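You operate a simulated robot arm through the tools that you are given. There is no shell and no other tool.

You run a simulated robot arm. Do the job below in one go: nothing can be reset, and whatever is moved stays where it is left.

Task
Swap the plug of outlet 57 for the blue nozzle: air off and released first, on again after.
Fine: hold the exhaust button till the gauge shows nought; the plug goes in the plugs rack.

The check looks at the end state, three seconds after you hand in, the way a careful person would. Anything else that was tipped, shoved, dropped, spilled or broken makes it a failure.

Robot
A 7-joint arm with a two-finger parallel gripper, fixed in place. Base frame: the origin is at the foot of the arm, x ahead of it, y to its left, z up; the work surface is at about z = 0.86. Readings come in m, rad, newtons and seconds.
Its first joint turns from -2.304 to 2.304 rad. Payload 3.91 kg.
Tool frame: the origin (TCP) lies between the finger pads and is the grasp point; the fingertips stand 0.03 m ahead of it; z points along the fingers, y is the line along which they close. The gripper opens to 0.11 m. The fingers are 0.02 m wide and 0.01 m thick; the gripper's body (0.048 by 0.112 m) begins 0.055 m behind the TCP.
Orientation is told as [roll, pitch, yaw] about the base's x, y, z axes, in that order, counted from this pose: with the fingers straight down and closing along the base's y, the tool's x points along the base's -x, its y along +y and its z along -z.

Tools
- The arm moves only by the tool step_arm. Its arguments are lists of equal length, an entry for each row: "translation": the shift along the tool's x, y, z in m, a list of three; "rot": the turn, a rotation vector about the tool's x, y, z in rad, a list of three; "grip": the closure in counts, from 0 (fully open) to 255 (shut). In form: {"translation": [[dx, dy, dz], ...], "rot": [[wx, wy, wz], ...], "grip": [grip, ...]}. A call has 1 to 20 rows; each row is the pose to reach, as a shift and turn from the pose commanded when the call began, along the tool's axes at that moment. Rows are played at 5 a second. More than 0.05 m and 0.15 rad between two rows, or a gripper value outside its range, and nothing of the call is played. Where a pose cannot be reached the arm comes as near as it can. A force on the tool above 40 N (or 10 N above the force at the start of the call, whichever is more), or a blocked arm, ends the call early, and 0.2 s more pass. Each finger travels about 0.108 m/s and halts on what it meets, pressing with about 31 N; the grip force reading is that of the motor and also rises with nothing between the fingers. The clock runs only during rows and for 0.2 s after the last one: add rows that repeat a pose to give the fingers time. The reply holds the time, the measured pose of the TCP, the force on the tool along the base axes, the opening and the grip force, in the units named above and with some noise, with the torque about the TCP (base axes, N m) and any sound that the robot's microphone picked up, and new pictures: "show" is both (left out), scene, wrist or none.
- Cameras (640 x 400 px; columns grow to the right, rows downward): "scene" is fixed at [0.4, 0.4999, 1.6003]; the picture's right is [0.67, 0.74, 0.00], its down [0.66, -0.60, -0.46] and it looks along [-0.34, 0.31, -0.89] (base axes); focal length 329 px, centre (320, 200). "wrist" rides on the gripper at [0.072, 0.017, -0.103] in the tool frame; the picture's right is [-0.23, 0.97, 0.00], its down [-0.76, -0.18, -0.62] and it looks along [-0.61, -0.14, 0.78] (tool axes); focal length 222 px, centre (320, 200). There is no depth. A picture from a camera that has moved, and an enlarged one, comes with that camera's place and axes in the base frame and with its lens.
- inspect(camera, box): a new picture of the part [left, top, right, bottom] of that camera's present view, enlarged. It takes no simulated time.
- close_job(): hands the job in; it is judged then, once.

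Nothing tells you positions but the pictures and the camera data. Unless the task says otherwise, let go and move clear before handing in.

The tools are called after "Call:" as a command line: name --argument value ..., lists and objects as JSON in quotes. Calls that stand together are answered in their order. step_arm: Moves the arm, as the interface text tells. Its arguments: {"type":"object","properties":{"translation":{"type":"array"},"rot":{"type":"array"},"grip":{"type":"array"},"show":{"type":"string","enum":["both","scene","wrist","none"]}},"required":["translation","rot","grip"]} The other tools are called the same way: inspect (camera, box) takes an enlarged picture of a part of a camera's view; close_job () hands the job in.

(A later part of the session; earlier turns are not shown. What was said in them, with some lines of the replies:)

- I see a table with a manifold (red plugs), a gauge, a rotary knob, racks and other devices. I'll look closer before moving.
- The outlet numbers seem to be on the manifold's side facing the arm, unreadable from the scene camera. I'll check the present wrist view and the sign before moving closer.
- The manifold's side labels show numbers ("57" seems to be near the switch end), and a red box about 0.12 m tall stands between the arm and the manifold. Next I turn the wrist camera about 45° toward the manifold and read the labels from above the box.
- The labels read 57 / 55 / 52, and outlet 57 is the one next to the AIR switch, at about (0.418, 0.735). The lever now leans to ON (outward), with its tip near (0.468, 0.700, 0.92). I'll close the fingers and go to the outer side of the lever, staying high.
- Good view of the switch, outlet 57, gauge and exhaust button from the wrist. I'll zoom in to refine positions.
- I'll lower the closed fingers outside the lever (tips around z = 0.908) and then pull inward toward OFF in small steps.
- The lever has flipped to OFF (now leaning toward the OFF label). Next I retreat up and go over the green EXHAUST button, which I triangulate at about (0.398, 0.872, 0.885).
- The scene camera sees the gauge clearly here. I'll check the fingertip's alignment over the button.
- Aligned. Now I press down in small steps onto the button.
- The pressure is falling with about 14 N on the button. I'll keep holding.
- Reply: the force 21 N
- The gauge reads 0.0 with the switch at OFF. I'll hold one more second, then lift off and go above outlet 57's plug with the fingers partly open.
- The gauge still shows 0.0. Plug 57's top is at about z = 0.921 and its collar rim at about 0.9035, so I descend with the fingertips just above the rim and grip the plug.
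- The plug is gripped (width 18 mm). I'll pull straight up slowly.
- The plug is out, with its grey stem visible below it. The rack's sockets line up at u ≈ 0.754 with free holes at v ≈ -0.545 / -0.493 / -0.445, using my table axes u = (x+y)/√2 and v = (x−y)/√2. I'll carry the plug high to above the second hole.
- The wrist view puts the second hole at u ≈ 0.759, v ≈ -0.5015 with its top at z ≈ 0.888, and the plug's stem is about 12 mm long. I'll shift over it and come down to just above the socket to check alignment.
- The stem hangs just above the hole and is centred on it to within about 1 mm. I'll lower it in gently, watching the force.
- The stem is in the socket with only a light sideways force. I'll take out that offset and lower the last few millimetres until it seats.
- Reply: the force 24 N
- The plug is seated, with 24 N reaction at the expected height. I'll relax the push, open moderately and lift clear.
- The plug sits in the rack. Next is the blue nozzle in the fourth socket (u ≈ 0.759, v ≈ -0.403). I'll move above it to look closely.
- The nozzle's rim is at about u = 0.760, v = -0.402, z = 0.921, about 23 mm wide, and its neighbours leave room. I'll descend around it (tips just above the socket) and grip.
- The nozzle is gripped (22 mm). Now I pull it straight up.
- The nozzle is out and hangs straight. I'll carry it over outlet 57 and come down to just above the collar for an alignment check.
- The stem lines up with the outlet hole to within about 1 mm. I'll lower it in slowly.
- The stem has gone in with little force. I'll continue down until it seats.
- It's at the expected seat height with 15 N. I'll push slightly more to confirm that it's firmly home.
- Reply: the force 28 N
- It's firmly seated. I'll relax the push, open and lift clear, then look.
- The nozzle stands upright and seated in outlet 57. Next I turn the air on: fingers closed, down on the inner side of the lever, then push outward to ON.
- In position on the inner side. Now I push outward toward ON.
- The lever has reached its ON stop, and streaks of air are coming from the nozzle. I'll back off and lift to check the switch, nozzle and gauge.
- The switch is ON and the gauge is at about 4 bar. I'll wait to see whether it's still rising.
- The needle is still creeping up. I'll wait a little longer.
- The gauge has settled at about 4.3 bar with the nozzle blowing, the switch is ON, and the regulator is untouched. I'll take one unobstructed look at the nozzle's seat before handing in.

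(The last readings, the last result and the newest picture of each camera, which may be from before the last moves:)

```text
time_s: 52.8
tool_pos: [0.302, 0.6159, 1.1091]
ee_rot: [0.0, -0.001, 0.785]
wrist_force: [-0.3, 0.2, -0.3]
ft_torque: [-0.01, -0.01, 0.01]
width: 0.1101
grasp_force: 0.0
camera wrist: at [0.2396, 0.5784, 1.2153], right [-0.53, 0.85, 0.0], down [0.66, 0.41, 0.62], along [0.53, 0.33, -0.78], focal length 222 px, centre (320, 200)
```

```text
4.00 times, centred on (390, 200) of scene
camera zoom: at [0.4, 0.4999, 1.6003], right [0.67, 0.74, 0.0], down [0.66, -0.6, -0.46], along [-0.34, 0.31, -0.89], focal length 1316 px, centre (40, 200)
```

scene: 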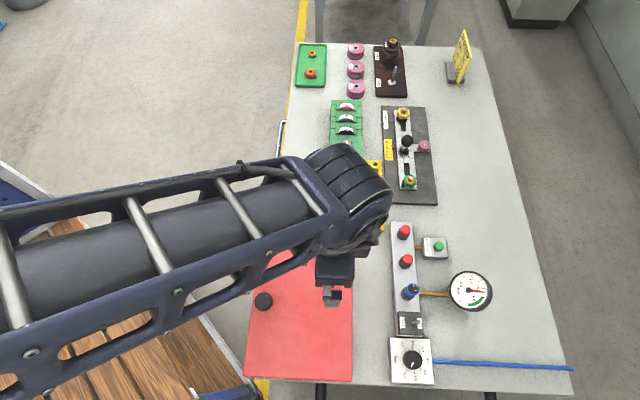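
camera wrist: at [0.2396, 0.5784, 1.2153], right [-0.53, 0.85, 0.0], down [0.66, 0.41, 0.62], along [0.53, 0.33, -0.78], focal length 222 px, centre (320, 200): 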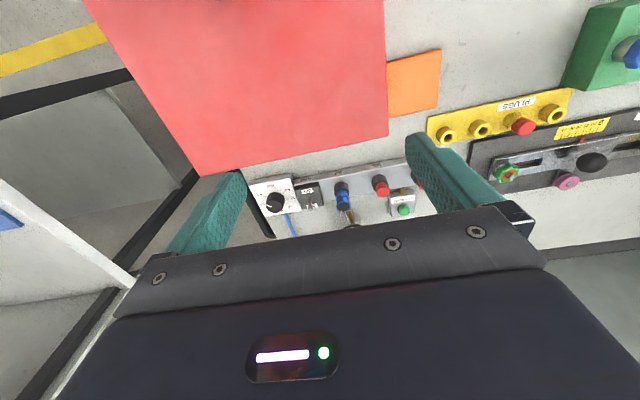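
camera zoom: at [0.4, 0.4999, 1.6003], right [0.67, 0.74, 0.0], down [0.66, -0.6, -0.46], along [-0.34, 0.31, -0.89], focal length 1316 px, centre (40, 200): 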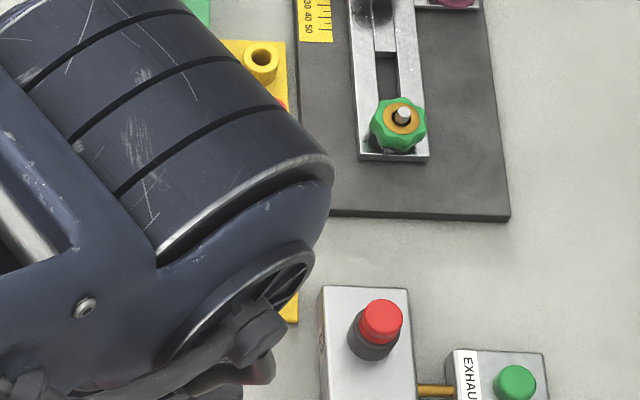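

The nozzle sits flush in outlet 57 and is blowing, and the AIR switch is ON. The red plug is in the rack, nothing else has moved and the arm is clear, so I'm handing in.

Call:
close_job

```text
The job is handed in.
```

I swapped the plug of outlet 57 for the blue nozzle, and the air is back on. I've handed the job in.

- **Air off and released:** I set the AIR switch to OFF, then held the exhaust button until the gauge read 0.0. It still read 0.0 just before I pulled the plug.
- **Plug:** The red plug from outlet 57 is fully seated in the second hole of the plugs rack, counting from the end away from the manifold.
- **Nozzle:** The blue nozzle is pushed fully home in outlet 57 and stands upright.
- **Air on:** The switch is back at ON and air is coming out of the nozzle.

The gauge settled at about 4.3 bar with the nozzle blowing, below the green band. It read about 6 bar, inside the band, before the swap. I left the regulator alone because the task didn't ask for a pressure change. I saw nothing else on the table moved, and the arm was clear when I handed in.
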